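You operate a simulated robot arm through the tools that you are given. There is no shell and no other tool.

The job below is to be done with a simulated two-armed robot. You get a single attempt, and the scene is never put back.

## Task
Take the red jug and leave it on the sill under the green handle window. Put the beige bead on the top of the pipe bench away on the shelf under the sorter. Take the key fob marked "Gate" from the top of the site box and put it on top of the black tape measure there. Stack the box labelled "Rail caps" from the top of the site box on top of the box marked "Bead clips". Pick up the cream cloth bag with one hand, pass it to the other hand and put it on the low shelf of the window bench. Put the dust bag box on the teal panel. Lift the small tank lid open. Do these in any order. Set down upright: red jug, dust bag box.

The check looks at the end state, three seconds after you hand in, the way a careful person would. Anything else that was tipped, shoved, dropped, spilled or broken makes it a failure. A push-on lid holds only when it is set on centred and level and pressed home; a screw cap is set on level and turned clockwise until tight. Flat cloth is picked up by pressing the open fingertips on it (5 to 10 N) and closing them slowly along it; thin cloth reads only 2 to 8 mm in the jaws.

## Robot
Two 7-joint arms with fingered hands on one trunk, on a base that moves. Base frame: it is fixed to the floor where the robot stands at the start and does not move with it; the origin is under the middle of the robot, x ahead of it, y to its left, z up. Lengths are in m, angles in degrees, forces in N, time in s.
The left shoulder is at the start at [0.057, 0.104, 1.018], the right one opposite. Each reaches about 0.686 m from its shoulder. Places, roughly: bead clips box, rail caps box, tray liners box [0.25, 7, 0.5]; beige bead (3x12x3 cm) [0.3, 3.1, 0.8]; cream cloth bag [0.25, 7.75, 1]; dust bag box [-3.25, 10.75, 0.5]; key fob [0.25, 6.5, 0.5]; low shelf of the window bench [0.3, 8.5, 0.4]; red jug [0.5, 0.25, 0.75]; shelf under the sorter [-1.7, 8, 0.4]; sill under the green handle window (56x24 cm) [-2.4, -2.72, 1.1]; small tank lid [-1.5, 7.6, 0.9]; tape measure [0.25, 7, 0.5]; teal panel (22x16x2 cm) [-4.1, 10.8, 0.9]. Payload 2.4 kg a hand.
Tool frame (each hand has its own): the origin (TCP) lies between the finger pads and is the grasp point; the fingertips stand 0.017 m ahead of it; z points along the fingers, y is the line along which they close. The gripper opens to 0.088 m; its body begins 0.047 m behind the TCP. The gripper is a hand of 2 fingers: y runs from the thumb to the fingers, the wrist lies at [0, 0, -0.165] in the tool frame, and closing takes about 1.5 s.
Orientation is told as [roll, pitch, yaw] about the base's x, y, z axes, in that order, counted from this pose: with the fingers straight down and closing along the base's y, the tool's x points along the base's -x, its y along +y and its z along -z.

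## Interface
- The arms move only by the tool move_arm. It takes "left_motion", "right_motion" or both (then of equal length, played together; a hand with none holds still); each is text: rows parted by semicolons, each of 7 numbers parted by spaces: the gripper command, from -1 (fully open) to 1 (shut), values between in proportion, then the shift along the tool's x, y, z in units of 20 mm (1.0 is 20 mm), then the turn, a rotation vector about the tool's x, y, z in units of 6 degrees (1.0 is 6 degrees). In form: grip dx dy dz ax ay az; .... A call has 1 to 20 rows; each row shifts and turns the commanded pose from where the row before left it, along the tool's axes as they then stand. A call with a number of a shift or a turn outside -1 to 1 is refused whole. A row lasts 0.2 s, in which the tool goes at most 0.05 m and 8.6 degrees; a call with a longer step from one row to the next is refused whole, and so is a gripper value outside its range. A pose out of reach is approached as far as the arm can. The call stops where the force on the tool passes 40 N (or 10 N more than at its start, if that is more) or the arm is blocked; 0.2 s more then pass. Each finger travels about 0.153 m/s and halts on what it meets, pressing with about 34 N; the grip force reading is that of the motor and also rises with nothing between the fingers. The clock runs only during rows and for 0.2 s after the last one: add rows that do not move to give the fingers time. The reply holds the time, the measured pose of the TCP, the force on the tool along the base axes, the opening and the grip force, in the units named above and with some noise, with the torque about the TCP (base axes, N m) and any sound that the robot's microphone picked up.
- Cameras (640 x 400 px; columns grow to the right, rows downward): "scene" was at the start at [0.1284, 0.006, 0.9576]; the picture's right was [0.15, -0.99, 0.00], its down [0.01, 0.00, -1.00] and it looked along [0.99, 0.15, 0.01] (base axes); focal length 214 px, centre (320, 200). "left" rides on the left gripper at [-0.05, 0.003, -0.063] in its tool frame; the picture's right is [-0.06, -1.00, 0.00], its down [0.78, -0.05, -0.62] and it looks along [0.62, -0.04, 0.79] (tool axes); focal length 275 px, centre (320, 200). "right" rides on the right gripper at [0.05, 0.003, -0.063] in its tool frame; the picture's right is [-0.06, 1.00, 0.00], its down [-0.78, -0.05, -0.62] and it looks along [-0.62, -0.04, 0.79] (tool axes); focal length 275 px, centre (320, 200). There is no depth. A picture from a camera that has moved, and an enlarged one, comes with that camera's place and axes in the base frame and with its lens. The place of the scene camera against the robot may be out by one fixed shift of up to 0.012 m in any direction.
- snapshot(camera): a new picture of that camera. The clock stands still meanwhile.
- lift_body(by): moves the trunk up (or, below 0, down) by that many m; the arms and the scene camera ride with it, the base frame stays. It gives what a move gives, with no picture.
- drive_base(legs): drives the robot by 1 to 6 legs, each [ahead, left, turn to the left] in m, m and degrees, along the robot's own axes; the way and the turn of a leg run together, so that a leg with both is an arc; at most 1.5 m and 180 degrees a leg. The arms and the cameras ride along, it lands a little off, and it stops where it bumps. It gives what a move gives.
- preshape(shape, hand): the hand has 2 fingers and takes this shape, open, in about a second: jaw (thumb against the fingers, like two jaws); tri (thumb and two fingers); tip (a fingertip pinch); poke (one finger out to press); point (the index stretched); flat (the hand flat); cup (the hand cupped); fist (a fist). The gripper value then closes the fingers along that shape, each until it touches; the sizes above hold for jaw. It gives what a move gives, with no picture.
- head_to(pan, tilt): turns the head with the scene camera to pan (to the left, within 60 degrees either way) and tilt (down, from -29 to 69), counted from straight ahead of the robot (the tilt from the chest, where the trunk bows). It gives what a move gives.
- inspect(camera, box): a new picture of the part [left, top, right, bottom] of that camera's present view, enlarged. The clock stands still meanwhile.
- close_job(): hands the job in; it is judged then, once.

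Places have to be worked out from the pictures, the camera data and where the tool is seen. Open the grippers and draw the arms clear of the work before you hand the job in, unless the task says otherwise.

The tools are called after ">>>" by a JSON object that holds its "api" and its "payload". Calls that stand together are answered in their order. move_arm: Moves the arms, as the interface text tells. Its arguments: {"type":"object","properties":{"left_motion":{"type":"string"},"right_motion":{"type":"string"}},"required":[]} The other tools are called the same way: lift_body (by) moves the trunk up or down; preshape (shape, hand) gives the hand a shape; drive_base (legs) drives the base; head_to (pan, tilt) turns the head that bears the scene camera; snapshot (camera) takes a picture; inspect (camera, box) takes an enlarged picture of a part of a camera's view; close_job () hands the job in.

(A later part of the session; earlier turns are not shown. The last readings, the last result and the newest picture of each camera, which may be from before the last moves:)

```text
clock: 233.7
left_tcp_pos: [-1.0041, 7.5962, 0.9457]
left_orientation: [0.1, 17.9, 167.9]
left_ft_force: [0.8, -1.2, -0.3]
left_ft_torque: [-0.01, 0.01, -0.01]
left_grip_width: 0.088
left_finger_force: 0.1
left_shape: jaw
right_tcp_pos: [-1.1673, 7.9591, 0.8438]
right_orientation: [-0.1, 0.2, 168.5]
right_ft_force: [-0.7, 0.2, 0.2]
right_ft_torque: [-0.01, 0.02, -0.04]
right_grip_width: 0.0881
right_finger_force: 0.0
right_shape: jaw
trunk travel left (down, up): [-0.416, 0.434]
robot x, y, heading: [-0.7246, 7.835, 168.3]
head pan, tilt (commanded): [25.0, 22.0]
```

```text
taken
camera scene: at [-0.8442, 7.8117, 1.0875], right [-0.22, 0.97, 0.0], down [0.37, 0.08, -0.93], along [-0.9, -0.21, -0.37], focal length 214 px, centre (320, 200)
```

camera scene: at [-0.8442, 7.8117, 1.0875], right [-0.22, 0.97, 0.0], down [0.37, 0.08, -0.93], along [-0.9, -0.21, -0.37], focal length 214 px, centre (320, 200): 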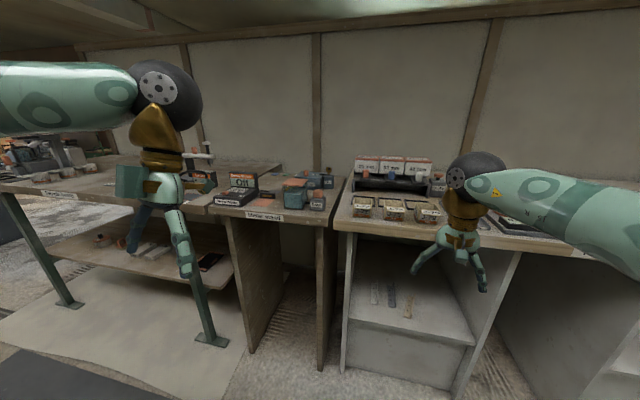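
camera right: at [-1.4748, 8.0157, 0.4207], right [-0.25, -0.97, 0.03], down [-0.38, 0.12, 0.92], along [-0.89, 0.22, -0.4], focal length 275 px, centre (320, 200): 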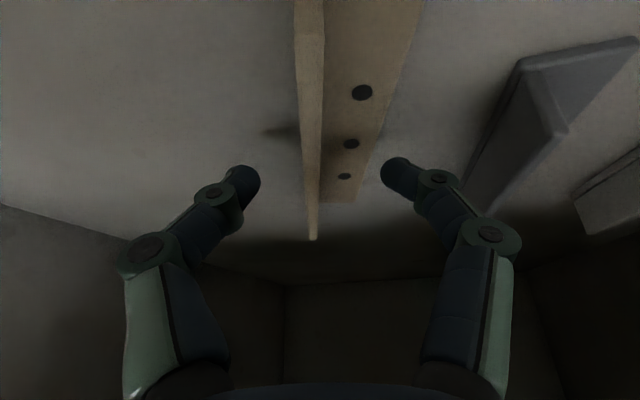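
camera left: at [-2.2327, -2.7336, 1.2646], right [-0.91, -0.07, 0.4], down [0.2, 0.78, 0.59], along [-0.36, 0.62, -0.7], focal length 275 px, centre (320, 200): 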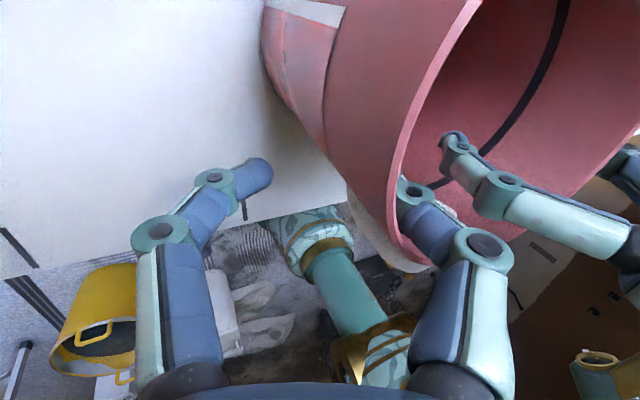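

The three beads are seen side by side on the sorter shelf. Now I zoom in on the meter stand for the small tank.

>>> {"api": "inspect", "payload": {"camera": "scene", "box": [200, 150, 350, 240]}}

>>> {"api": "inspect", "payload": {"camera": "scene", "box": [345, 260, 475, 350]}}

```text
4.27 times, centred on (275, 195) of scene
camera zoom: at [-0.8442, 7.8117, 1.0875], right [-0.22, 0.97, 0.0], down [0.37, 0.08, -0.93], along [-0.9, -0.21, -0.37], focal length 915 px, centre (512, 221)
```

zoom: 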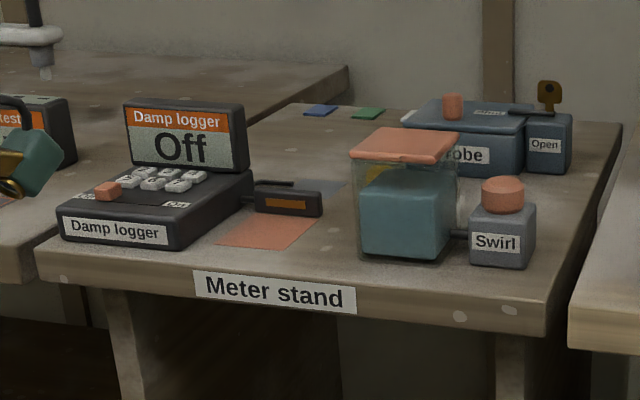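

```text
4.44 times, centred on (410, 305) of scene
camera zoom: at [-0.8442, 7.8117, 1.0875], right [-0.22, 0.97, 0.0], down [0.37, 0.08, -0.93], along [-0.9, -0.21, -0.37], focal length 953 px, centre (-80, -267)
```

zoom: 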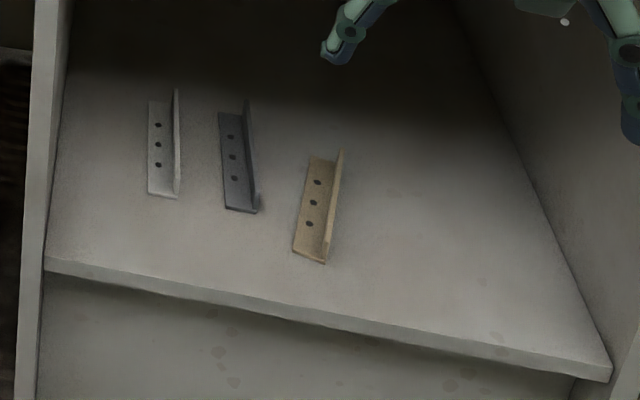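

The bead lies properly beside the others. The small tank (clear box with an orange lid, about [−1.46, 7.6], lid at z≈0.89) stands next to a "Swirl" button. I square up in front of it and look closer with the hand camera.

>>> {"api": "drive_base", "payload": {"legs": [[0, 0, 12], [0, 0.27, 0]]}}

>>> {"api": "move_arm", "payload": {"right_motion": "-1 0 0 -1 0 0 0; -1 0 0 -1 0 0 0; -1 0 0 -1 0 0 0; -1 0 0 -1 0 0 0; -1 0 0 -1 0 0 0; -1 0 0 -1 0 0 0; -1 0 0 -1 0 0 0"}}

>>> {"api": "head_to", "payload": {"pan": -5, "tilt": 20}}

>>> {"api": "snapshot", "payload": {"camera": "scene"}}

>>> {"api": "snapshot", "payload": {"camera": "right"}}

```text
clock: 236.5
left_tcp_pos: [-0.9513, 7.2682, 0.9459]
left_orientation: [0.1, 17.9, 179.5]
left_ft_force: [0.2, -0.1, 1.2]
left_ft_torque: [0.01, 0.03, 0.01]
left_grip_width: 0.0879
left_finger_force: 0.1
left_shape: jaw
right_tcp_pos: [-1.1853, 7.592, 0.8433]
right_orientation: [-0.1, -0.1, 179.8]
right_ft_force: [-0.3, -0.5, 0.1]
right_ft_torque: [0.01, -0.01, -0.01]
right_grip_width: 0.0879
right_finger_force: 0.0
right_shape: jaw
trunk travel left (down, up): [-0.416, 0.434]
robot x, y, heading: [-0.7309, 7.5553, 179.4]
head pan, tilt (commanded): [25.0, 22.0]
```

```text
clock: 238.1
left_tcp_pos: [-0.9508, 7.269, 0.9458]
left_orientation: [0.3, 17.9, 179.5]
left_ft_force: [-0.2, 0.4, 1.2]
left_ft_torque: [-0.01, 0.01, 0.0]
left_grip_width: 0.0883
left_finger_force: 0.1
left_shape: jaw
right_tcp_pos: [-1.1881, 7.5934, 0.9821]
right_orientation: [-0.1, 0.2, 179.9]
right_ft_force: [-0.3, -0.5, 0.2]
right_ft_torque: [-0.01, -0.03, 0.03]
right_grip_width: 0.088
right_finger_force: 0.1
right_shape: jaw
trunk travel left (down, up): [-0.416, 0.434]
robot x, y, heading: [-0.7273, 7.5587, 179.6]
head pan, tilt (commanded): [25.0, 22.0]
```

```text
clock: 239.0
left_tcp_pos: [-0.9525, 7.269, 0.9446]
left_orientation: [0.2, 17.9, 179.5]
left_ft_force: [0.4, 0.8, -0.7]
left_ft_torque: [0.03, 0.0, -0.02]
left_grip_width: 0.0878
left_finger_force: 0.0
left_shape: jaw
right_tcp_pos: [-1.1868, 7.5922, 0.982]
right_orientation: [0.0, 0.1, 180.0]
right_ft_force: [-0.1, -0.1, -0.4]
right_ft_torque: [0.02, 0.0, 0.01]
right_grip_width: 0.0881
right_finger_force: 0.2
right_shape: jaw
trunk travel left (down, up): [-0.416, 0.434]
robot x, y, heading: [-0.7313, 7.5572, 179.5]
head pan, tilt (commanded): [-5.0, 20.0]
```

```text
taken
camera scene: at [-0.8478, 7.5585, 1.0908], right [0.09, 1.0, 0.0], down [0.34, -0.03, -0.94], along [-0.94, 0.09, -0.34], focal length 214 px, centre (320, 200)
```

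scene: 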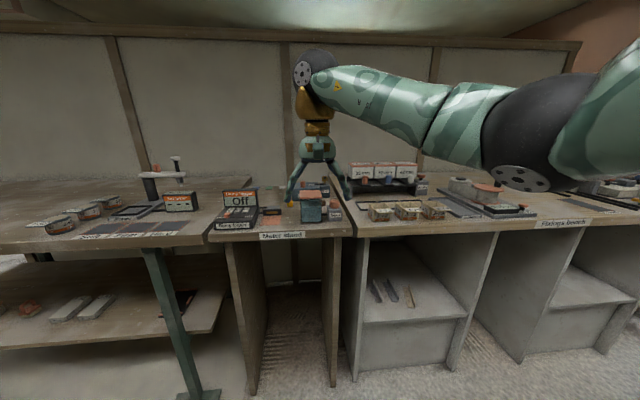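

```text
taken
camera right: at [-1.1367, 7.5889, 1.0457], right [-0.06, -1.0, 0.0], down [-0.78, 0.05, 0.62], along [-0.62, 0.04, -0.79], focal length 275 px, centre (320, 200)
```

right: 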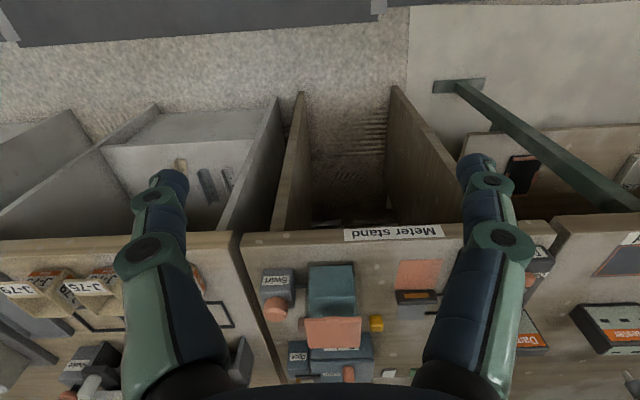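

I zoom into the hand camera's view of the tank.

>>> {"api": "inspect", "payload": {"camera": "right", "box": [230, 230, 430, 390]}}

>>> {"api": "inspect", "payload": {"camera": "scene", "box": [260, 160, 360, 250]}}

```text
2.50 times, centred on (330, 310) of right
camera zoom: at [-1.1367, 7.5889, 1.0457], right [-0.06, -1.0, 0.0], down [-0.78, 0.05, 0.62], along [-0.62, 0.04, -0.79], focal length 688 px, centre (295, -75)
```

zoom: 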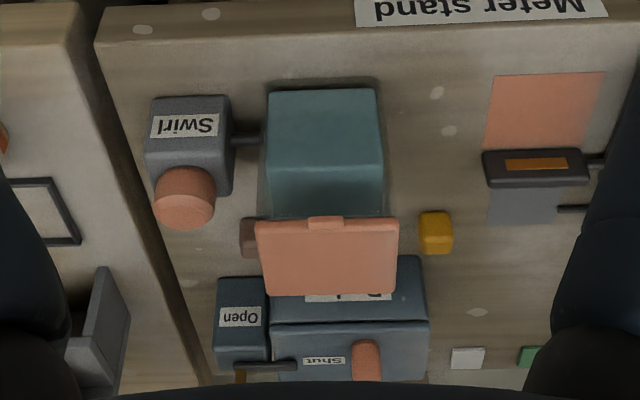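

```text
4.44 times, centred on (310, 205) of scene
camera zoom: at [-0.8478, 7.5585, 1.0908], right [0.09, 1.0, 0.0], down [0.34, -0.03, -0.94], along [-0.94, 0.09, -0.34], focal length 953 px, centre (364, 178)
```

zoom: 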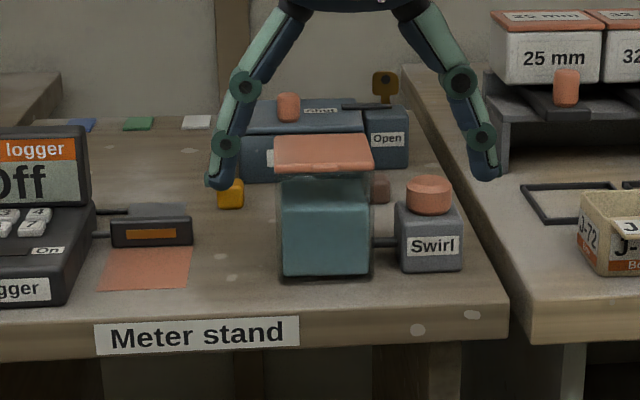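

The lid has a small front tab at about [−1.434, 7.594, 0.884] with the tank front at x≈−1.44 and the bench top at 0.803. I'll try pitching the closed fingers forward ~60° in free space so that I can lift the tab from below.

>>> {"api": "move_arm", "payload": {"right_motion": "0 0 0 0 0 -0.95 0; 1 0 0 0 0 -0.95 0; 1 0 0 0 0 -0.95 0; 1 0 0 0 0 -0.95 0; 1 0 0 0 0 -0.95 0; 1 0 0 0 0 -0.95 0; 1 0 0 0 0 -0.95 0; 1 0 0 0 0 -0.95 0; 1 0 0 0 0 -0.95 0; 1 0 0 0 0 -0.95 0"}}

>>> {"api": "snapshot", "payload": {"camera": "scene"}}

>>> {"api": "snapshot", "payload": {"camera": "right"}}

```text
clock: 241.2
left_tcp_pos: [-0.9519, 7.2691, 0.9457]
left_orientation: [0.3, 17.9, 179.5]
left_ft_force: [0.2, -0.2, 0.8]
left_ft_torque: [0.04, 0.02, 0.01]
left_grip_width: 0.0882
left_finger_force: 0.0
left_shape: jaw
right_tcp_pos: [-1.2009, 7.5964, 1.0102]
right_orientation: [-0.5, -56.3, -179.6]
right_ft_force: [0.9, 0.8, 0.5]
right_ft_torque: [0.0, -0.04, 0.0]
right_grip_width: 0.0002
right_finger_force: 33.9
right_shape: jaw
right hand out of reach, approached as far as the arm can: row 10
trunk travel left (down, up): [-0.416, 0.434]
robot x, y, heading: [-0.7282, 7.5548, 179.6]
head pan, tilt (commanded): [-5.0, 20.0]
```

```text
taken
camera scene: at [-0.8478, 7.5586, 1.0908], right [0.1, 1.0, 0.0], down [0.34, -0.03, -0.94], along [-0.94, 0.09, -0.34], focal length 214 px, centre (320, 200)
```

scene: 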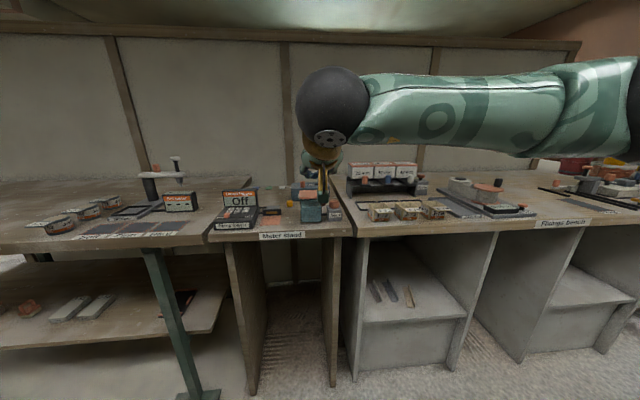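

```text
taken
camera right: at [-1.12, 7.5928, 1.0034], right [-0.03, -1.0, 0.05], down [0.08, 0.05, 1.0], along [-1.0, 0.04, 0.08], focal length 275 px, centre (320, 200)
```

right: 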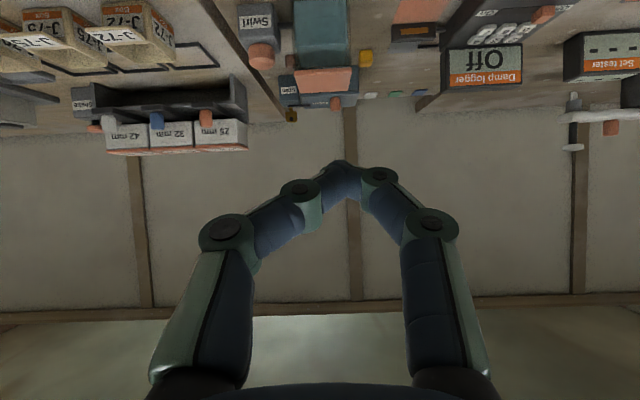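

Pitch −56° works here. I lower the trunk so the closed fingertips are at about tab height and drive up to just in front of the tank.

>>> {"api": "lift_body", "payload": {"by": -0.135}}

>>> {"api": "drive_base", "payload": {"legs": [[0.18, 0, 0]]}}

>>> {"api": "snapshot", "payload": {"camera": "right"}}

>>> {"api": "head_to", "payload": {"pan": 10, "tilt": 22}}

>>> {"api": "snapshot", "payload": {"camera": "scene"}}

```text
clock: 242.8
left_tcp_pos: [-0.9527, 7.2696, 0.8101]
left_orientation: [0.0, 17.9, 179.5]
left_ft_force: [-0.6, -0.4, 0.2]
left_ft_torque: [0.01, 0.02, -0.02]
left_grip_width: 0.088
left_finger_force: 0.0
left_shape: jaw
right_tcp_pos: [-1.2035, 7.5963, 0.8444]
right_orientation: [-0.3, -52.1, -179.6]
right_ft_force: [0.1, 0.2, -0.4]
right_ft_torque: [-0.03, 0.02, -0.02]
right_grip_width: 0.0
right_finger_force: 34.0
right_shape: jaw
trunk travel left (down, up): [-0.281, 0.569]
robot x, y, heading: [-0.7283, 7.5547, 179.6]
head pan, tilt (commanded): [-5.0, 20.0]
```

```text
clock: 244.3
left_tcp_pos: [-1.1337, 7.2714, 0.8096]
left_orientation: [0.2, 17.9, 179.5]
left_ft_force: [-0.7, -0.6, -0.7]
left_ft_torque: [0.01, -0.01, -0.04]
left_grip_width: 0.0879
left_finger_force: 0.0
left_shape: jaw
right_tcp_pos: [-1.3848, 7.5998, 0.8434]
right_orientation: [-0.2, -52.1, -179.7]
right_ft_force: [0.2, 0.4, 0.0]
right_ft_torque: [0.03, -0.02, 0.01]
right_grip_width: 0.0
right_finger_force: 33.7
right_shape: jaw
trunk travel left (down, up): [-0.281, 0.569]
robot x, y, heading: [-0.9107, 7.5557, 179.3]
head pan, tilt (commanded): [-5.0, 20.0]
```

```text
taken
camera right: at [-1.3048, 7.5949, 0.8428], right [-0.04, -1.0, 0.05], down [0.01, 0.05, 1.0], along [-1.0, 0.04, 0.01], focal length 275 px, centre (320, 200)
```

right: 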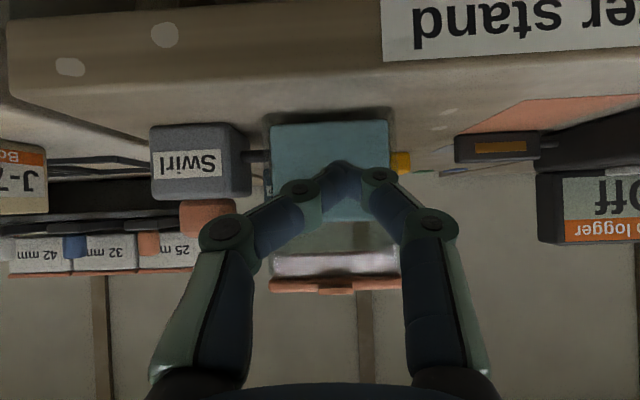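

```text
clock: 245.1
left_tcp_pos: [-1.1328, 7.2719, 0.8105]
left_orientation: [0.2, 17.9, 179.4]
left_ft_force: [0.0, -1.6, 0.5]
left_ft_torque: [0.0, 0.04, -0.01]
left_grip_width: 0.0878
left_finger_force: 0.1
left_shape: jaw
right_tcp_pos: [-1.3851, 7.599, 0.843]
right_orientation: [-0.3, -52.1, -179.7]
right_ft_force: [0.5, 0.4, -0.1]
right_ft_torque: [0.03, 0.01, 0.01]
right_grip_width: 0.0001
right_finger_force: 33.4
right_shape: jaw
trunk travel left (down, up): [-0.281, 0.569]
robot x, y, heading: [-0.9085, 7.5601, 179.3]
head pan, tilt (commanded): [10.0, 22.0]
```

```text
taken
camera scene: at [-1.0319, 7.5363, 0.9519], right [-0.16, 0.99, 0.0], down [0.37, 0.06, -0.93], along [-0.91, -0.15, -0.37], focal length 214 px, centre (320, 200)
```

scene: 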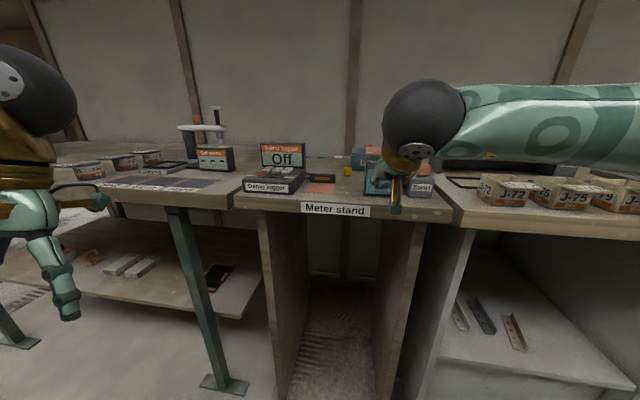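

The fingertips are in front of the tank, a bit low, at about [−1.40, 7.599, 0.833]; the lid's tab is at z≈0.884. I move 3 cm forward and 1 cm up to get under the tab.

>>> {"api": "move_arm", "payload": {"right_motion": "1 -0.697 -0.05 0.4075 0 0 0; 1 -0.697 -0.05 0.4075 0 0 0; 1 0 0 0 0 0 0"}}

>>> {"api": "snapshot", "payload": {"camera": "right"}}

>>> {"api": "inspect", "payload": {"camera": "scene", "box": [330, 120, 470, 220]}}

```text
clock: 245.9
left_tcp_pos: [-1.1338, 7.272, 0.8107]
left_orientation: [0.2, 17.9, 179.3]
left_ft_force: [0.0, 0.5, 0.1]
left_ft_torque: [0.0, 0.0, -0.03]
left_grip_width: 0.0882
left_finger_force: 0.1
left_shape: jaw
right_tcp_pos: [-1.4151, 7.6017, 0.8562]
right_orientation: [-0.3, -52.1, -179.7]
right_ft_force: [0.2, 0.5, 0.6]
right_ft_torque: [0.02, -0.01, -0.01]
right_grip_width: 0.0
right_finger_force: 34.1
right_shape: jaw
trunk travel left (down, up): [-0.281, 0.569]
robot x, y, heading: [-0.9104, 7.5547, 179.2]
head pan, tilt (commanded): [10.0, 22.0]
```

```text
taken
camera right: at [-1.3354, 7.5972, 0.8553], right [-0.04, -1.0, 0.05], down [0.01, 0.05, 1.0], along [-1.0, 0.04, 0.01], focal length 275 px, centre (320, 200)
```

right: 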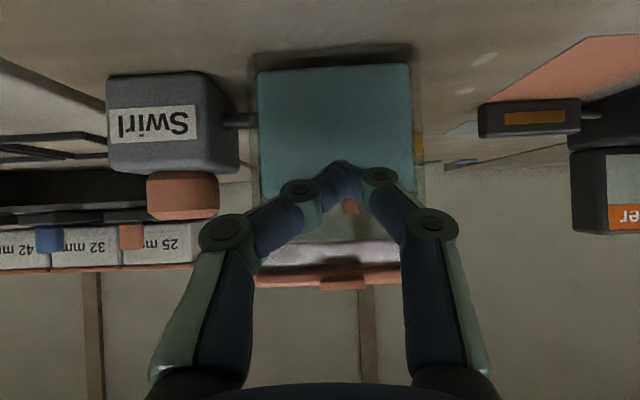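

```text
4.00 times, centred on (400, 170) of scene
camera zoom: at [-1.032, 7.5362, 0.9519], right [-0.16, 0.99, 0.0], down [0.37, 0.06, -0.93], along [-0.91, -0.15, -0.37], focal length 858 px, centre (0, 320)
```

zoom: 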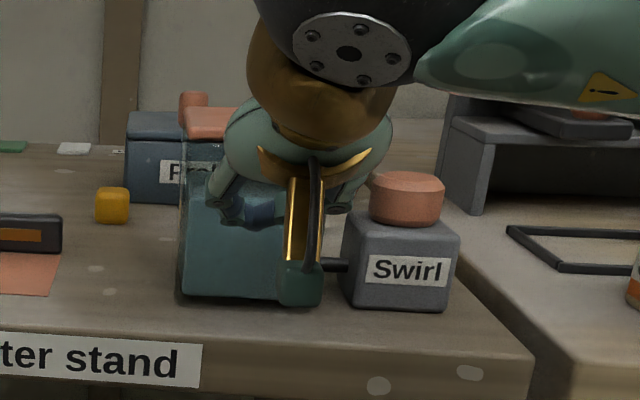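

The fingertip is ~8 mm in front of the glass and aligned with the tab. I advance 6 mm and rise 1 cm, watching the force.

>>> {"api": "move_arm", "payload": {"right_motion": "1 -0.184 0 0.237 0 0 0; 1 -0.24 0 -0.18 0 0 0; 1 -0.24 0 -0.18 0 0 0; 1 0 0 0 0 0 0"}}

>>> {"api": "snapshot", "payload": {"camera": "right"}}

```text
clock: 246.9
left_tcp_pos: [-1.1329, 7.2707, 0.8099]
left_orientation: [0.2, 17.9, 179.4]
left_ft_force: [0.1, -1.0, -0.7]
left_ft_torque: [0.01, 0.0, 0.0]
left_grip_width: 0.0878
left_finger_force: 0.1
left_shape: jaw
right_tcp_pos: [-1.4199, 7.5995, 0.8669]
right_orientation: [-0.4, -52.2, -179.6]
right_ft_force: [17.2, 0.2, -6.1]
right_ft_torque: [0.02, -0.25, 0.06]
right_grip_width: 0.0
right_finger_force: 34.5
right_shape: jaw
trunk travel left (down, up): [-0.281, 0.569]
robot x, y, heading: [-0.9115, 7.5581, 179.4]
head pan, tilt (commanded): [10.0, 22.0]
```

```text
taken
camera right: at [-1.3395, 7.5958, 0.8664], right [-0.04, -1.0, 0.05], down [0.01, 0.04, 1.0], along [-1.0, 0.04, 0.0], focal length 275 px, centre (320, 200)
```

right: 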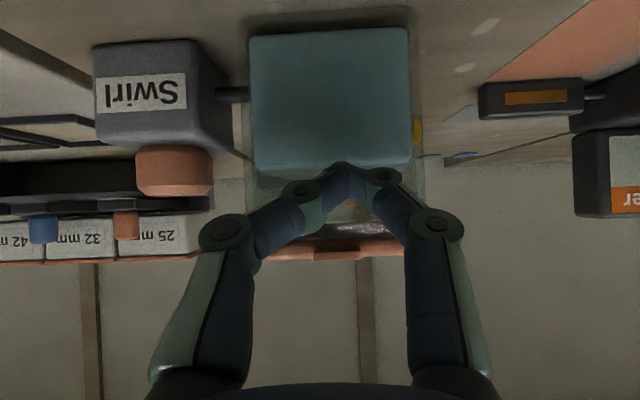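

The tip touches the glass (17 N). I ease back 3 mm and then rise under the tab.

>>> {"api": "move_arm", "payload": {"right_motion": "1 0.092 0 -0.118 0 0 0; 1 -0.24 0 -0.18 0 0 0; 1 -0.24 0 -0.18 0 0 0; 1 0 0 0 0 0 0"}}

>>> {"api": "snapshot", "payload": {"camera": "right"}}

```text
clock: 247.9
left_tcp_pos: [-1.1339, 7.2716, 0.8097]
left_orientation: [0.2, 17.9, 179.4]
left_ft_force: [-0.2, 0.9, -0.1]
left_ft_torque: [-0.02, 0.01, -0.02]
left_grip_width: 0.0877
left_finger_force: 0.0
left_shape: jaw
right_tcp_pos: [-1.4177, 7.5996, 0.8792]
right_orientation: [-0.2, -52.2, -179.7]
right_ft_force: [-0.9, 1.0, -0.4]
right_ft_torque: [-0.02, 0.01, -0.01]
right_grip_width: 0.0001
right_finger_force: 34.5
right_shape: jaw
trunk travel left (down, up): [-0.281, 0.569]
robot x, y, heading: [-0.9056, 7.5605, 179.5]
head pan, tilt (commanded): [10.0, 22.0]
```

```text
taken
camera right: at [-1.3375, 7.5953, 0.8783], right [-0.04, -1.0, 0.05], down [0.01, 0.04, 1.0], along [-1.0, 0.04, 0.01], focal length 275 px, centre (320, 200)
```

right: 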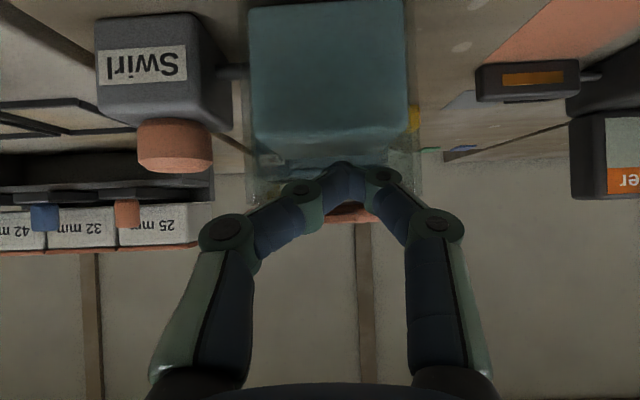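

The tip is just below the tab now. I rise another 1.2 cm.

>>> {"api": "move_arm", "payload": {"right_motion": "1 -0.24 0 -0.18 0 0 0; 1 -0.24 0 -0.18 0 0 0; 1 0 0 0 0 0 0"}}

>>> {"api": "snapshot", "payload": {"camera": "right"}}

>>> {"api": "inspect", "payload": {"camera": "scene", "box": [330, 120, 470, 220]}}

```text
clock: 248.7
left_tcp_pos: [-1.1316, 7.2715, 0.8097]
left_orientation: [0.2, 17.8, 179.4]
left_ft_force: [0.0, -0.1, 0.4]
left_ft_torque: [0.0, 0.01, -0.03]
left_grip_width: 0.0881
left_finger_force: 0.1
left_shape: jaw
right_tcp_pos: [-1.4189, 7.6018, 0.892]
right_orientation: [-0.2, -52.1, -179.8]
right_ft_force: [-0.3, 0.1, -0.8]
right_ft_torque: [-0.01, -0.01, 0.0]
right_grip_width: 0.0002
right_finger_force: 34.3
right_shape: jaw
trunk travel left (down, up): [-0.281, 0.569]
robot x, y, heading: [-0.9094, 7.5572, 179.2]
head pan, tilt (commanded): [10.0, 22.0]
```

```text
taken
camera right: at [-1.3375, 7.5961, 0.891], right [-0.04, -1.0, 0.05], down [0.01, 0.05, 1.0], along [-1.0, 0.04, 0.0], focal length 275 px, centre (320, 200)
```

right: 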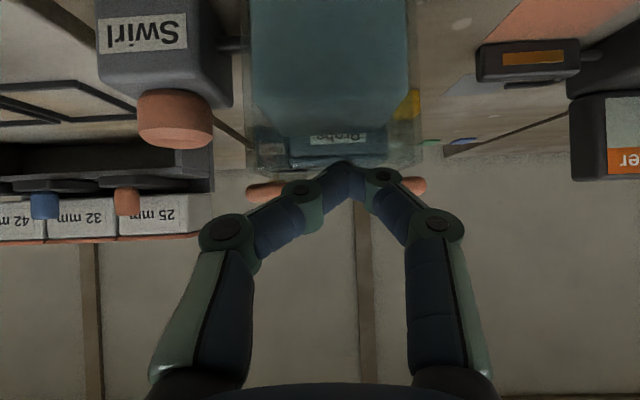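

```text
4.00 times, centred on (400, 170) of scene
camera zoom: at [-1.0319, 7.5362, 0.9519], right [-0.16, 0.99, 0.0], down [0.37, 0.06, -0.93], along [-0.91, -0.15, -0.37], focal length 858 px, centre (0, 320)
```

zoom: 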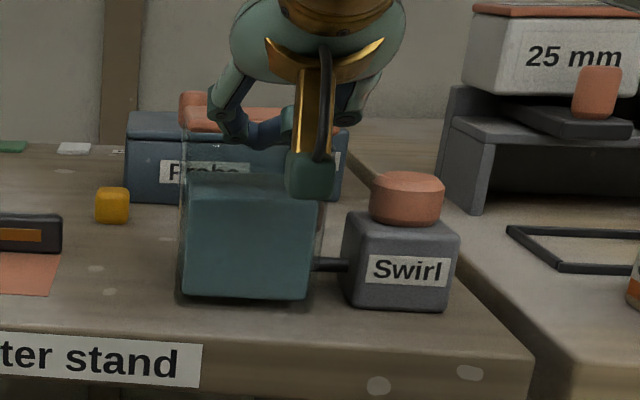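

No contact force yet; the tip is about level with the lid's underside. I rise further in small steps.

>>> {"api": "move_arm", "payload": {"right_motion": "1 -0.2 0 -0.15 0 0 0; 1 -0.2 0 -0.15 0 0 0; 1 0 0 0 0 0 0"}}

>>> {"api": "snapshot", "payload": {"camera": "right"}}

>>> {"api": "inspect", "payload": {"camera": "scene", "box": [330, 120, 470, 220]}}

```text
clock: 249.5
left_tcp_pos: [-1.1338, 7.2711, 0.8091]
left_orientation: [0.3, 17.9, 179.4]
left_ft_force: [0.7, -0.6, -0.3]
left_ft_torque: [0.0, 0.02, -0.01]
left_grip_width: 0.0879
left_finger_force: 0.1
left_shape: jaw
right_tcp_pos: [-1.4184, 7.6004, 0.9001]
right_orientation: [-0.3, -52.1, -179.6]
right_ft_force: [0.4, -0.5, 0.6]
right_ft_torque: [0.04, 0.0, -0.01]
right_grip_width: 0.0
right_finger_force: 34.0
right_shape: jaw
trunk travel left (down, up): [-0.281, 0.569]
robot x, y, heading: [-0.9093, 7.5537, 179.4]
head pan, tilt (commanded): [10.0, 22.0]
```

```text
taken
camera right: at [-1.3378, 7.5962, 0.9009], right [-0.04, -1.0, 0.05], down [0.01, 0.04, 1.0], along [-1.0, 0.04, 0.01], focal length 275 px, centre (320, 200)
```

right: 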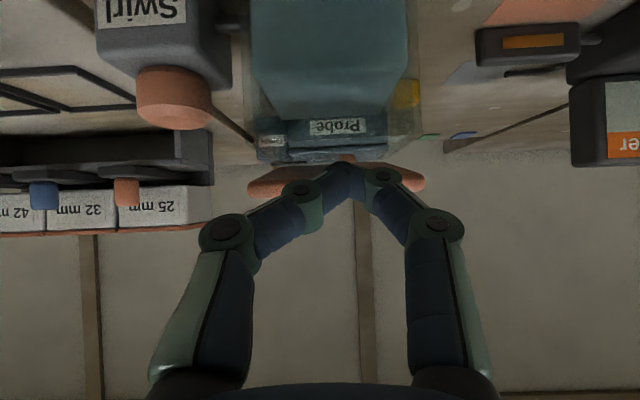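

```text
4.00 times, centred on (400, 170) of scene
camera zoom: at [-1.0319, 7.5362, 0.9519], right [-0.16, 0.99, 0.0], down [0.37, 0.06, -0.93], along [-0.91, -0.15, -0.37], focal length 858 px, centre (0, 320)
```

zoom: 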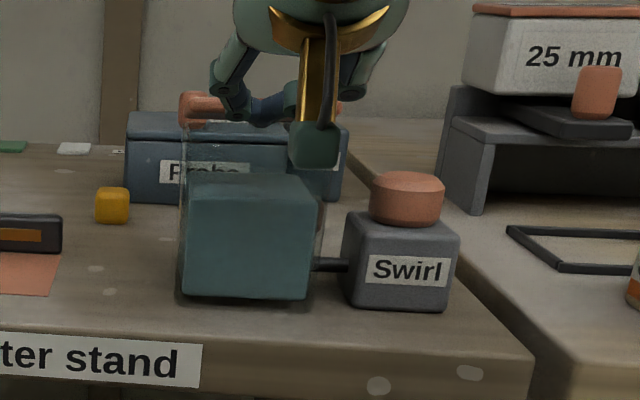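

The tip slid up in front of the short tab. Since the lid is 6.4 cm wide and overhangs the glass, I'll instead grip it by its two side edges from above. I back off, rise and turn the hand upright again.

>>> {"api": "move_arm", "payload": {"right_motion": "1 -0.186 0 -0.778 0 0 0; 1 -0.186 0 -0.778 0 0 0; 1 -0.186 0 -0.778 0 0 0; 1 -0.186 0 -0.778 0 0 0; 1 0 0 0 0 0.963 0; 0.5 0 0 0 0 0.963 0; 0 0 0 0 0 0.963 0; -0.5 0 0 0 0 0.963 0; -1 0 0 0 0 0.963 0; -1 0 0 0 0 0.963 0; -1 0 0 0 0 0.963 0; -1 0 0 0 0 0.963 0; -1 0 0 0 0 0.963 0"}}

>>> {"api": "lift_body", "payload": {"by": 0.1}}

>>> {"api": "snapshot", "payload": {"camera": "right"}}

>>> {"api": "inspect", "payload": {"camera": "scene", "box": [330, 120, 470, 220]}}

```text
clock: 252.3
left_tcp_pos: [-1.1332, 7.2711, 0.8104]
left_orientation: [0.2, 18.0, 179.3]
left_ft_force: [0.1, -0.1, 0.2]
left_ft_torque: [-0.01, -0.01, -0.01]
left_grip_width: 0.088
left_finger_force: 0.1
left_shape: jaw
right_tcp_pos: [-1.3787, 7.6011, 0.9518]
right_orientation: [-0.2, 0.0, -179.8]
right_ft_force: [0.3, 0.1, -0.9]
right_ft_torque: [-0.02, -0.03, 0.0]
right_grip_width: 0.088
right_finger_force: 0.1
right_shape: jaw
trunk travel left (down, up): [-0.281, 0.569]
robot x, y, heading: [-0.9107, 7.5563, 179.5]
head pan, tilt (commanded): [10.0, 22.0]
```

```text
clock: 253.7
left_tcp_pos: [-1.1329, 7.2711, 0.909]
left_orientation: [0.1, 18.0, 179.4]
left_ft_force: [0.4, -0.5, 0.7]
left_ft_torque: [0.0, 0.0, -0.01]
left_grip_width: 0.0875
left_finger_force: 0.1
left_shape: jaw
right_tcp_pos: [-1.3787, 7.6007, 1.0516]
right_orientation: [-0.1, -0.1, -179.9]
right_ft_force: [0.2, 0.1, 0.1]
right_ft_torque: [-0.01, 0.0, 0.0]
right_grip_width: 0.0878
right_finger_force: 0.1
right_shape: jaw
trunk travel left (down, up): [-0.381, 0.469]
robot x, y, heading: [-0.9111, 7.5553, 179.4]
head pan, tilt (commanded): [10.0, 22.0]
```

```text
taken
camera right: at [-1.3292, 7.5962, 1.1145], right [-0.06, -1.0, 0.0], down [-0.78, 0.05, 0.62], along [-0.62, 0.04, -0.78], focal length 275 px, centre (320, 200)
```

right: 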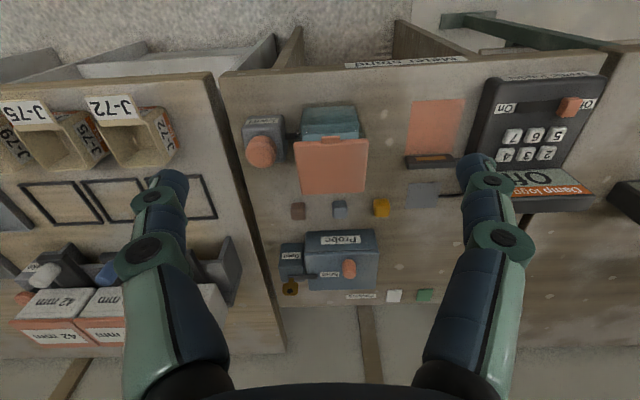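

```text
4.00 times, centred on (400, 170) of scene
camera zoom: at [-1.0288, 7.5361, 1.0522], right [-0.16, 0.99, 0.0], down [0.37, 0.06, -0.93], along [-0.91, -0.15, -0.37], focal length 858 px, centre (0, 320)
```

zoom: 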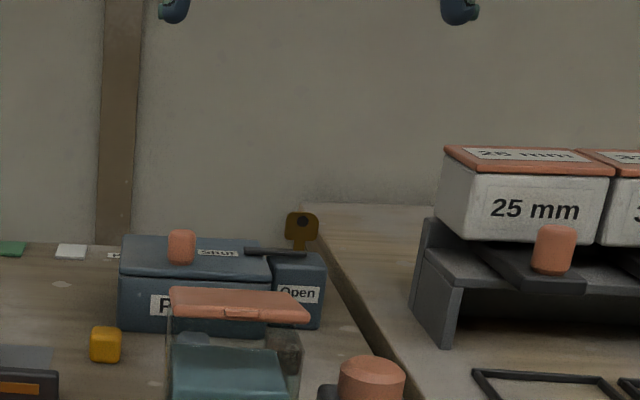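

From above, the lid spans x −1.442…−1.501, y 7.560…7.624 (top z≈0.888). I drive 7.3 cm ahead and lower the open right hand over its front part, then look.

>>> {"api": "drive_base", "payload": {"legs": [[0.073, 0, 0]]}}

>>> {"api": "move_arm", "payload": {"right_motion": "-1 0 0.43 0.6 0 0 0; -1 0 0 1 0 0 0; -1 0 0 1 0 0 0; -1 0 0 1 0 0 0; -1 0 0 1 0 0 0; -1 0 0 1 0 0 0"}}

>>> {"api": "snapshot", "payload": {"camera": "right"}}

>>> {"api": "inspect", "payload": {"camera": "scene", "box": [330, 120, 530, 260]}}

```text
clock: 254.7
left_tcp_pos: [-1.2053, 7.2712, 0.9112]
left_orientation: [0.2, 17.9, 179.4]
left_ft_force: [-0.3, -0.8, -0.1]
left_ft_torque: [0.01, 0.01, 0.03]
left_grip_width: 0.0881
left_finger_force: 0.1
left_shape: jaw
right_tcp_pos: [-1.4501, 7.601, 1.0514]
right_orientation: [-0.1, -0.1, -179.9]
right_ft_force: [0.4, 0.1, 0.3]
right_ft_torque: [0.01, 0.0, 0.0]
right_grip_width: 0.0881
right_finger_force: 0.0
right_shape: jaw
trunk travel left (down, up): [-0.381, 0.469]
robot x, y, heading: [-0.98, 7.5592, 179.5]
head pan, tilt (commanded): [10.0, 22.0]
```

```text
clock: 256.1
left_tcp_pos: [-1.2049, 7.2715, 0.9102]
left_orientation: [0.1, 17.9, 179.4]
left_ft_force: [0.3, 0.3, -0.5]
left_ft_torque: [0.02, 0.01, -0.02]
left_grip_width: 0.088
left_finger_force: 0.1
left_shape: jaw
right_tcp_pos: [-1.4512, 7.5928, 0.9379]
right_orientation: [-0.2, -0.1, -179.9]
right_ft_force: [-0.5, -0.6, -0.1]
right_ft_torque: [-0.01, -0.01, 0.0]
right_grip_width: 0.0878
right_finger_force: 0.1
right_shape: jaw
trunk travel left (down, up): [-0.381, 0.469]
robot x, y, heading: [-0.9825, 7.5572, 179.5]
head pan, tilt (commanded): [10.0, 22.0]
```

```text
taken
camera right: at [-1.4017, 7.5877, 1.0005], right [-0.06, -1.0, 0.0], down [-0.78, 0.04, 0.62], along [-0.62, 0.04, -0.78], focal length 275 px, centre (320, 200)
```

right: 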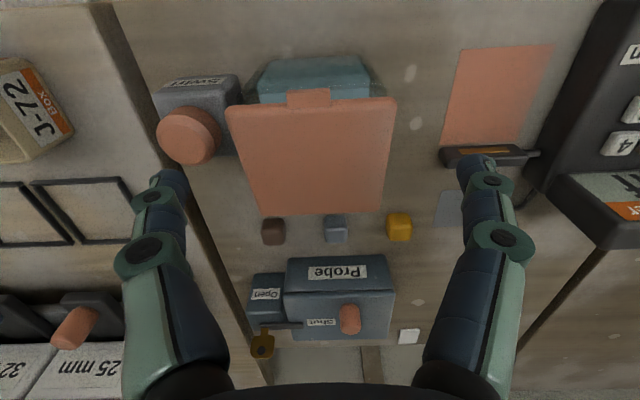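

```text
2.86 times, centred on (430, 190) of scene
camera zoom: at [-1.1014, 7.5368, 1.0523], right [-0.16, 0.99, 0.0], down [0.37, 0.06, -0.93], along [-0.91, -0.15, -0.37], focal length 613 px, centre (6, 229)
```

zoom: 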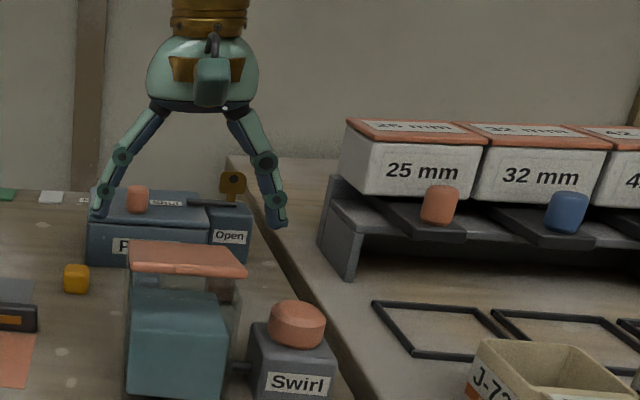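

The lid is centred 3 mm to the robot's right of the tool line. I correct, narrow the opening slightly and lower so the fingertips reach just below the lid's edges.

>>> {"api": "move_arm", "payload": {"right_motion": "-0.8 0 -0.17 0.2 0 0 0; -0.8 0 0 0.65 0 0 0; -0.8 0 0 0.65 0 0 0; -0.8 0 0 0.65 0 0 0; -0.8 0 0 0 0 0 0"}}

>>> {"api": "snapshot", "payload": {"camera": "right"}}

>>> {"api": "inspect", "payload": {"camera": "scene", "box": [330, 120, 530, 260]}}

```text
clock: 257.3
left_tcp_pos: [-1.2063, 7.2725, 0.9106]
left_orientation: [0.1, 17.8, 179.5]
left_ft_force: [0.6, -0.5, -0.2]
left_ft_torque: [-0.01, -0.02, -0.01]
left_grip_width: 0.0878
left_finger_force: 0.1
left_shape: jaw
right_tcp_pos: [-1.4521, 7.5957, 0.8947]
right_orientation: [-0.2, -0.1, -179.9]
right_ft_force: [0.5, -0.3, -0.8]
right_ft_torque: [0.02, 0.0, 0.01]
right_grip_width: 0.0793
right_finger_force: 0.0
right_shape: jaw
trunk travel left (down, up): [-0.381, 0.469]
robot x, y, heading: [-0.984, 7.5584, 179.6]
head pan, tilt (commanded): [10.0, 22.0]
```

```text
taken
camera right: at [-1.4022, 7.5912, 0.9584], right [-0.06, -1.0, 0.0], down [-0.78, 0.04, 0.62], along [-0.62, 0.04, -0.78], focal length 275 px, centre (320, 200)
```

right: 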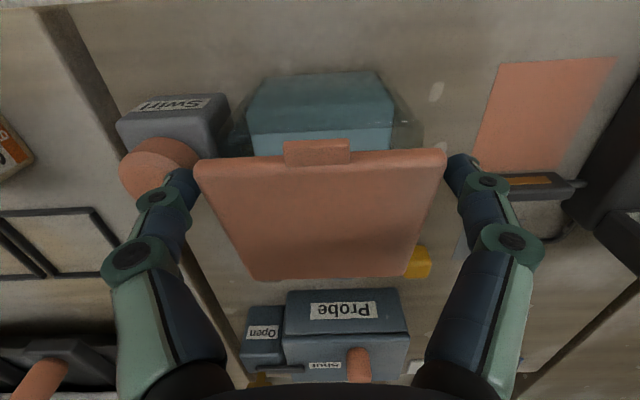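

```text
2.86 times, centred on (430, 190) of scene
camera zoom: at [-1.1014, 7.5368, 1.0523], right [-0.16, 0.99, 0.0], down [0.37, 0.06, -0.93], along [-0.91, -0.15, -0.37], focal length 613 px, centre (6, 229)
```

zoom: 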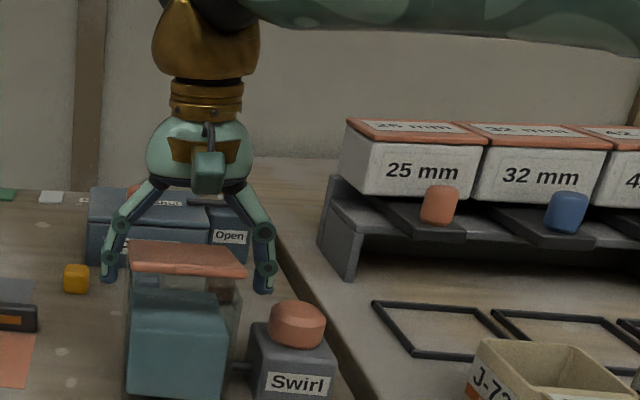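

The fingers straddle the lid. I move 5 mm further over it and close gently.

>>> {"api": "move_arm", "payload": {"right_motion": "-0.8 -0.25 0 0 0 0 0; -0.7 0 0 0 0 0 0; -0.6 0 0 0 0 0 0; -0.5 0 0 0 0 0 0; -0.4 0 0 0 0 0 0; -0.3 0 0 0 0 0 0; -0.2 0 0 0 0 0 0; -0.2 0 0 0 0 0 0"}}

>>> {"api": "snapshot", "payload": {"camera": "right"}}

```text
clock: 259.1
left_tcp_pos: [-1.2053, 7.2734, 0.9098]
left_orientation: [0.2, 17.9, 179.4]
left_ft_force: [-0.7, 1.1, 0.4]
left_ft_torque: [0.0, -0.01, -0.01]
left_grip_width: 0.0878
left_finger_force: 0.0
left_shape: jaw
right_tcp_pos: [-1.4562, 7.5978, 0.8956]
right_orientation: [-0.3, -0.1, -180.0]
right_ft_force: [0.5, 5.6, 3.5]
right_ft_torque: [-0.68, -0.03, -0.03]
right_grip_width: 0.0595
right_finger_force: 33.8
right_shape: jaw
trunk travel left (down, up): [-0.381, 0.469]
robot x, y, heading: [-0.9828, 7.5601, 179.8]
head pan, tilt (commanded): [10.0, 22.0]
```

```text
taken
camera right: at [-1.4068, 7.5934, 0.959], right [-0.06, -1.0, 0.0], down [-0.78, 0.05, 0.62], along [-0.62, 0.04, -0.78], focal length 275 px, centre (320, 200)
```

right: 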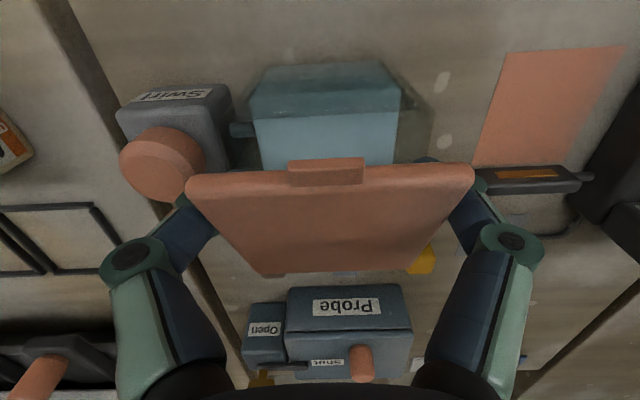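

The fingertips slid under the lid's overhang and lifted it, now touching the glass sides (5.95 cm). I open a couple of millimetres to free the glass and raise the hand so the fingers carry the lid up.

>>> {"api": "move_arm", "payload": {"right_motion": "-0.38 0 0 0 0 0 0; -0.42 0 0 0 0 0 0; -0.42 0 0 -0.25 0 0 0; -0.42 0 0 -0.25 0 0 0; -0.42 0 0 0 0 0 0"}}

>>> {"api": "snapshot", "payload": {"camera": "right"}}

>>> {"api": "inspect", "payload": {"camera": "scene", "box": [330, 120, 530, 260]}}

```text
clock: 260.3
left_tcp_pos: [-1.2054, 7.2722, 0.9104]
left_orientation: [0.2, 17.9, 179.5]
left_ft_force: [0.2, -0.3, 0.2]
left_ft_torque: [-0.07, -0.01, 0.02]
left_grip_width: 0.0879
left_finger_force: 0.2
left_shape: jaw
right_tcp_pos: [-1.4567, 7.597, 0.9059]
right_orientation: [-0.1, -0.1, -179.9]
right_ft_force: [-0.1, -0.3, -0.3]
right_ft_torque: [0.02, 0.01, 0.01]
right_grip_width: 0.063
right_finger_force: 0.1
right_shape: jaw
trunk travel left (down, up): [-0.381, 0.469]
robot x, y, heading: [-0.985, 7.5618, 179.7]
head pan, tilt (commanded): [10.0, 22.0]
```

```text
taken
camera right: at [-1.4075, 7.5928, 0.9692], right [-0.06, -1.0, 0.0], down [-0.78, 0.04, 0.62], along [-0.62, 0.04, -0.78], focal length 275 px, centre (320, 200)
```

right: 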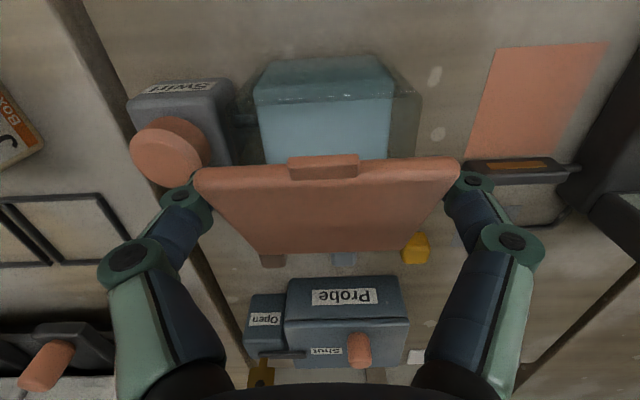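

```text
2.86 times, centred on (430, 190) of scene
camera zoom: at [-1.1014, 7.5367, 1.0523], right [-0.16, 0.99, 0.0], down [0.37, 0.06, -0.93], along [-0.91, -0.15, -0.37], focal length 613 px, centre (6, 229)
```

zoom: 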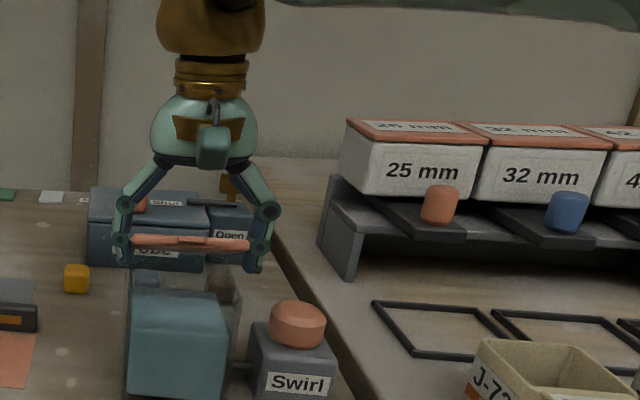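

The lid is being carried up between the fingers, above the glass rim. I close a bit to hold it and raise along its hinge arc.

>>> {"api": "move_arm", "payload": {"right_motion": "-0.3 0 0 -0.2 0 0 0; -0.2 0 0 0 0 0 0; -0.1 0 0 0 0 0 0; 0 0 0 0 0 0 0; 0 0 0 0 0 0 0"}}

>>> {"api": "snapshot", "payload": {"camera": "right"}}

>>> {"api": "inspect", "payload": {"camera": "scene", "box": [330, 120, 530, 260]}}

```text
clock: 261.5
left_tcp_pos: [-1.2063, 7.2722, 0.9088]
left_orientation: [0.2, 17.9, 179.4]
left_ft_force: [0.7, 0.0, 0.6]
left_ft_torque: [0.0, 0.02, 0.03]
left_grip_width: 0.088
left_finger_force: 0.0
left_shape: jaw
right_tcp_pos: [-1.4579, 7.5991, 0.9087]
right_orientation: [-0.2, -0.2, -179.9]
right_ft_force: [-3.4, 0.2, -3.2]
right_ft_torque: [-0.17, -0.06, -0.11]
right_grip_width: 0.0498
right_finger_force: 34.0
right_shape: jaw
trunk travel left (down, up): [-0.381, 0.469]
robot x, y, heading: [-0.9814, 7.5578, 179.5]
head pan, tilt (commanded): [10.0, 22.0]
```

```text
taken
camera right: at [-1.4084, 7.5936, 0.9725], right [-0.06, -1.0, 0.0], down [-0.78, 0.05, 0.62], along [-0.62, 0.04, -0.78], focal length 275 px, centre (320, 200)
```

right: 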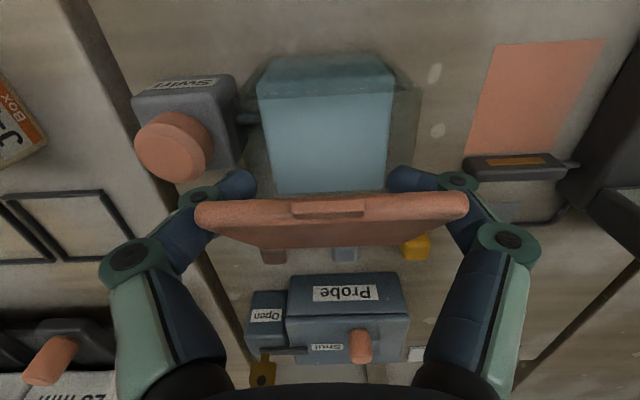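

```text
2.86 times, centred on (430, 190) of scene
camera zoom: at [-1.1019, 7.5369, 1.0522], right [-0.16, 0.99, 0.0], down [0.37, 0.06, -0.93], along [-0.91, -0.15, -0.38], focal length 613 px, centre (6, 229)
```

zoom: 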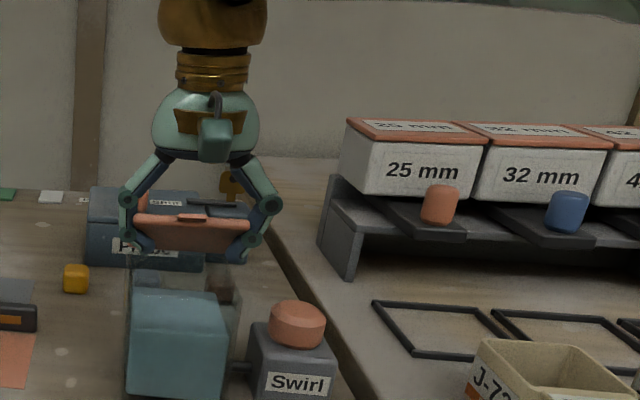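

The lid is now about half open, riding on the fingertips. I raise the hand 2.5 cm and then drive gently forward so that the fingers push the lid over past vertical.

>>> {"api": "move_arm", "payload": {"right_motion": "0 -0.1 0 -0.5 0 0 0; 0 -0.2 0 -0.5 0 0 0; 0 -0.2 0 -0.5 0 0 0; 0 0 0 0 0 0 0"}}

>>> {"api": "drive_base", "payload": {"legs": [[0.03, 0, 0]]}}

>>> {"api": "snapshot", "payload": {"camera": "right"}}

>>> {"api": "inspect", "payload": {"camera": "scene", "box": [330, 120, 530, 260]}}

```text
clock: 262.1
left_tcp_pos: [-1.2096, 7.271, 0.9093]
left_orientation: [0.1, 18.1, 179.4]
left_ft_force: [0.0, -0.9, -0.1]
left_ft_torque: [0.0, -0.04, 0.0]
left_grip_width: 0.0878
left_finger_force: 0.1
left_shape: jaw
right_tcp_pos: [-1.4666, 7.5973, 0.9246]
right_orientation: [-0.4, 0.2, 180.0]
right_ft_force: [-18.4, -5.9, -27.6]
right_ft_torque: [0.09, -0.17, -0.19]
right_grip_width: 0.05
right_finger_force: 34.1
right_shape: jaw
trunk travel left (down, up): [-0.381, 0.469]
robot x, y, heading: [-0.9808, 7.5605, 179.5]
head pan, tilt (commanded): [10.0, 22.0]
stopped in row 3 (right hand): the force on the tool passed its limit at 43 N (the readings are from after the stop); the commanded pose is now the measured one
```

```text
clock: 263.0
left_tcp_pos: [-1.2343, 7.272, 0.9096]
left_orientation: [0.1, 17.9, 179.4]
left_ft_force: [-0.7, -1.5, 0.5]
left_ft_torque: [0.05, 0.04, 0.01]
left_grip_width: 0.0878
left_finger_force: 0.1
left_shape: jaw
right_tcp_pos: [-1.4921, 7.5993, 0.9281]
right_orientation: [-0.3, 0.1, 179.9]
right_ft_force: [0.5, 0.2, 0.3]
right_ft_torque: [0.06, 0.02, 0.02]
right_grip_width: 0.0153
right_finger_force: 34.0
right_shape: jaw
trunk travel left (down, up): [-0.381, 0.469]
robot x, y, heading: [-1.0104, 7.5592, 179.3]
head pan, tilt (commanded): [10.0, 22.0]
```

```text
taken
camera right: at [-1.4425, 7.5942, 0.9911], right [-0.06, -1.0, -0.01], down [-0.78, 0.05, 0.62], along [-0.62, 0.04, -0.79], focal length 275 px, centre (320, 200)
```

right: 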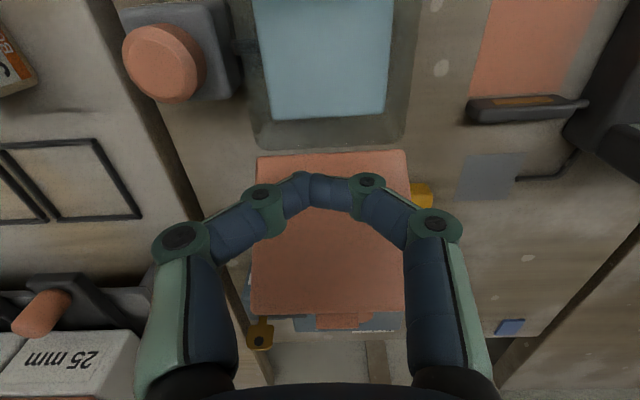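

```text
2.86 times, centred on (430, 190) of scene
camera zoom: at [-1.1305, 7.537, 1.0523], right [-0.17, 0.99, 0.0], down [0.37, 0.06, -0.93], along [-0.91, -0.15, -0.38], focal length 613 px, centre (6, 229)
```

zoom: 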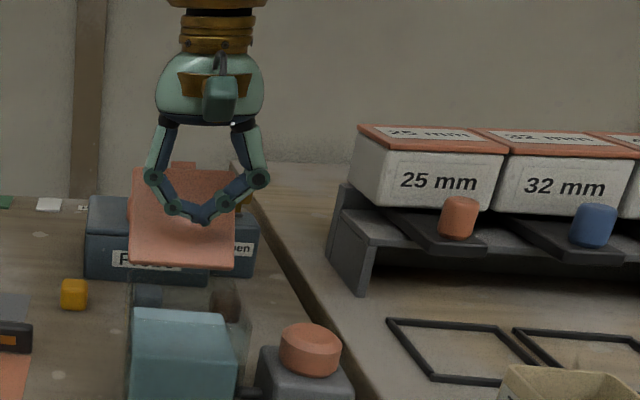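

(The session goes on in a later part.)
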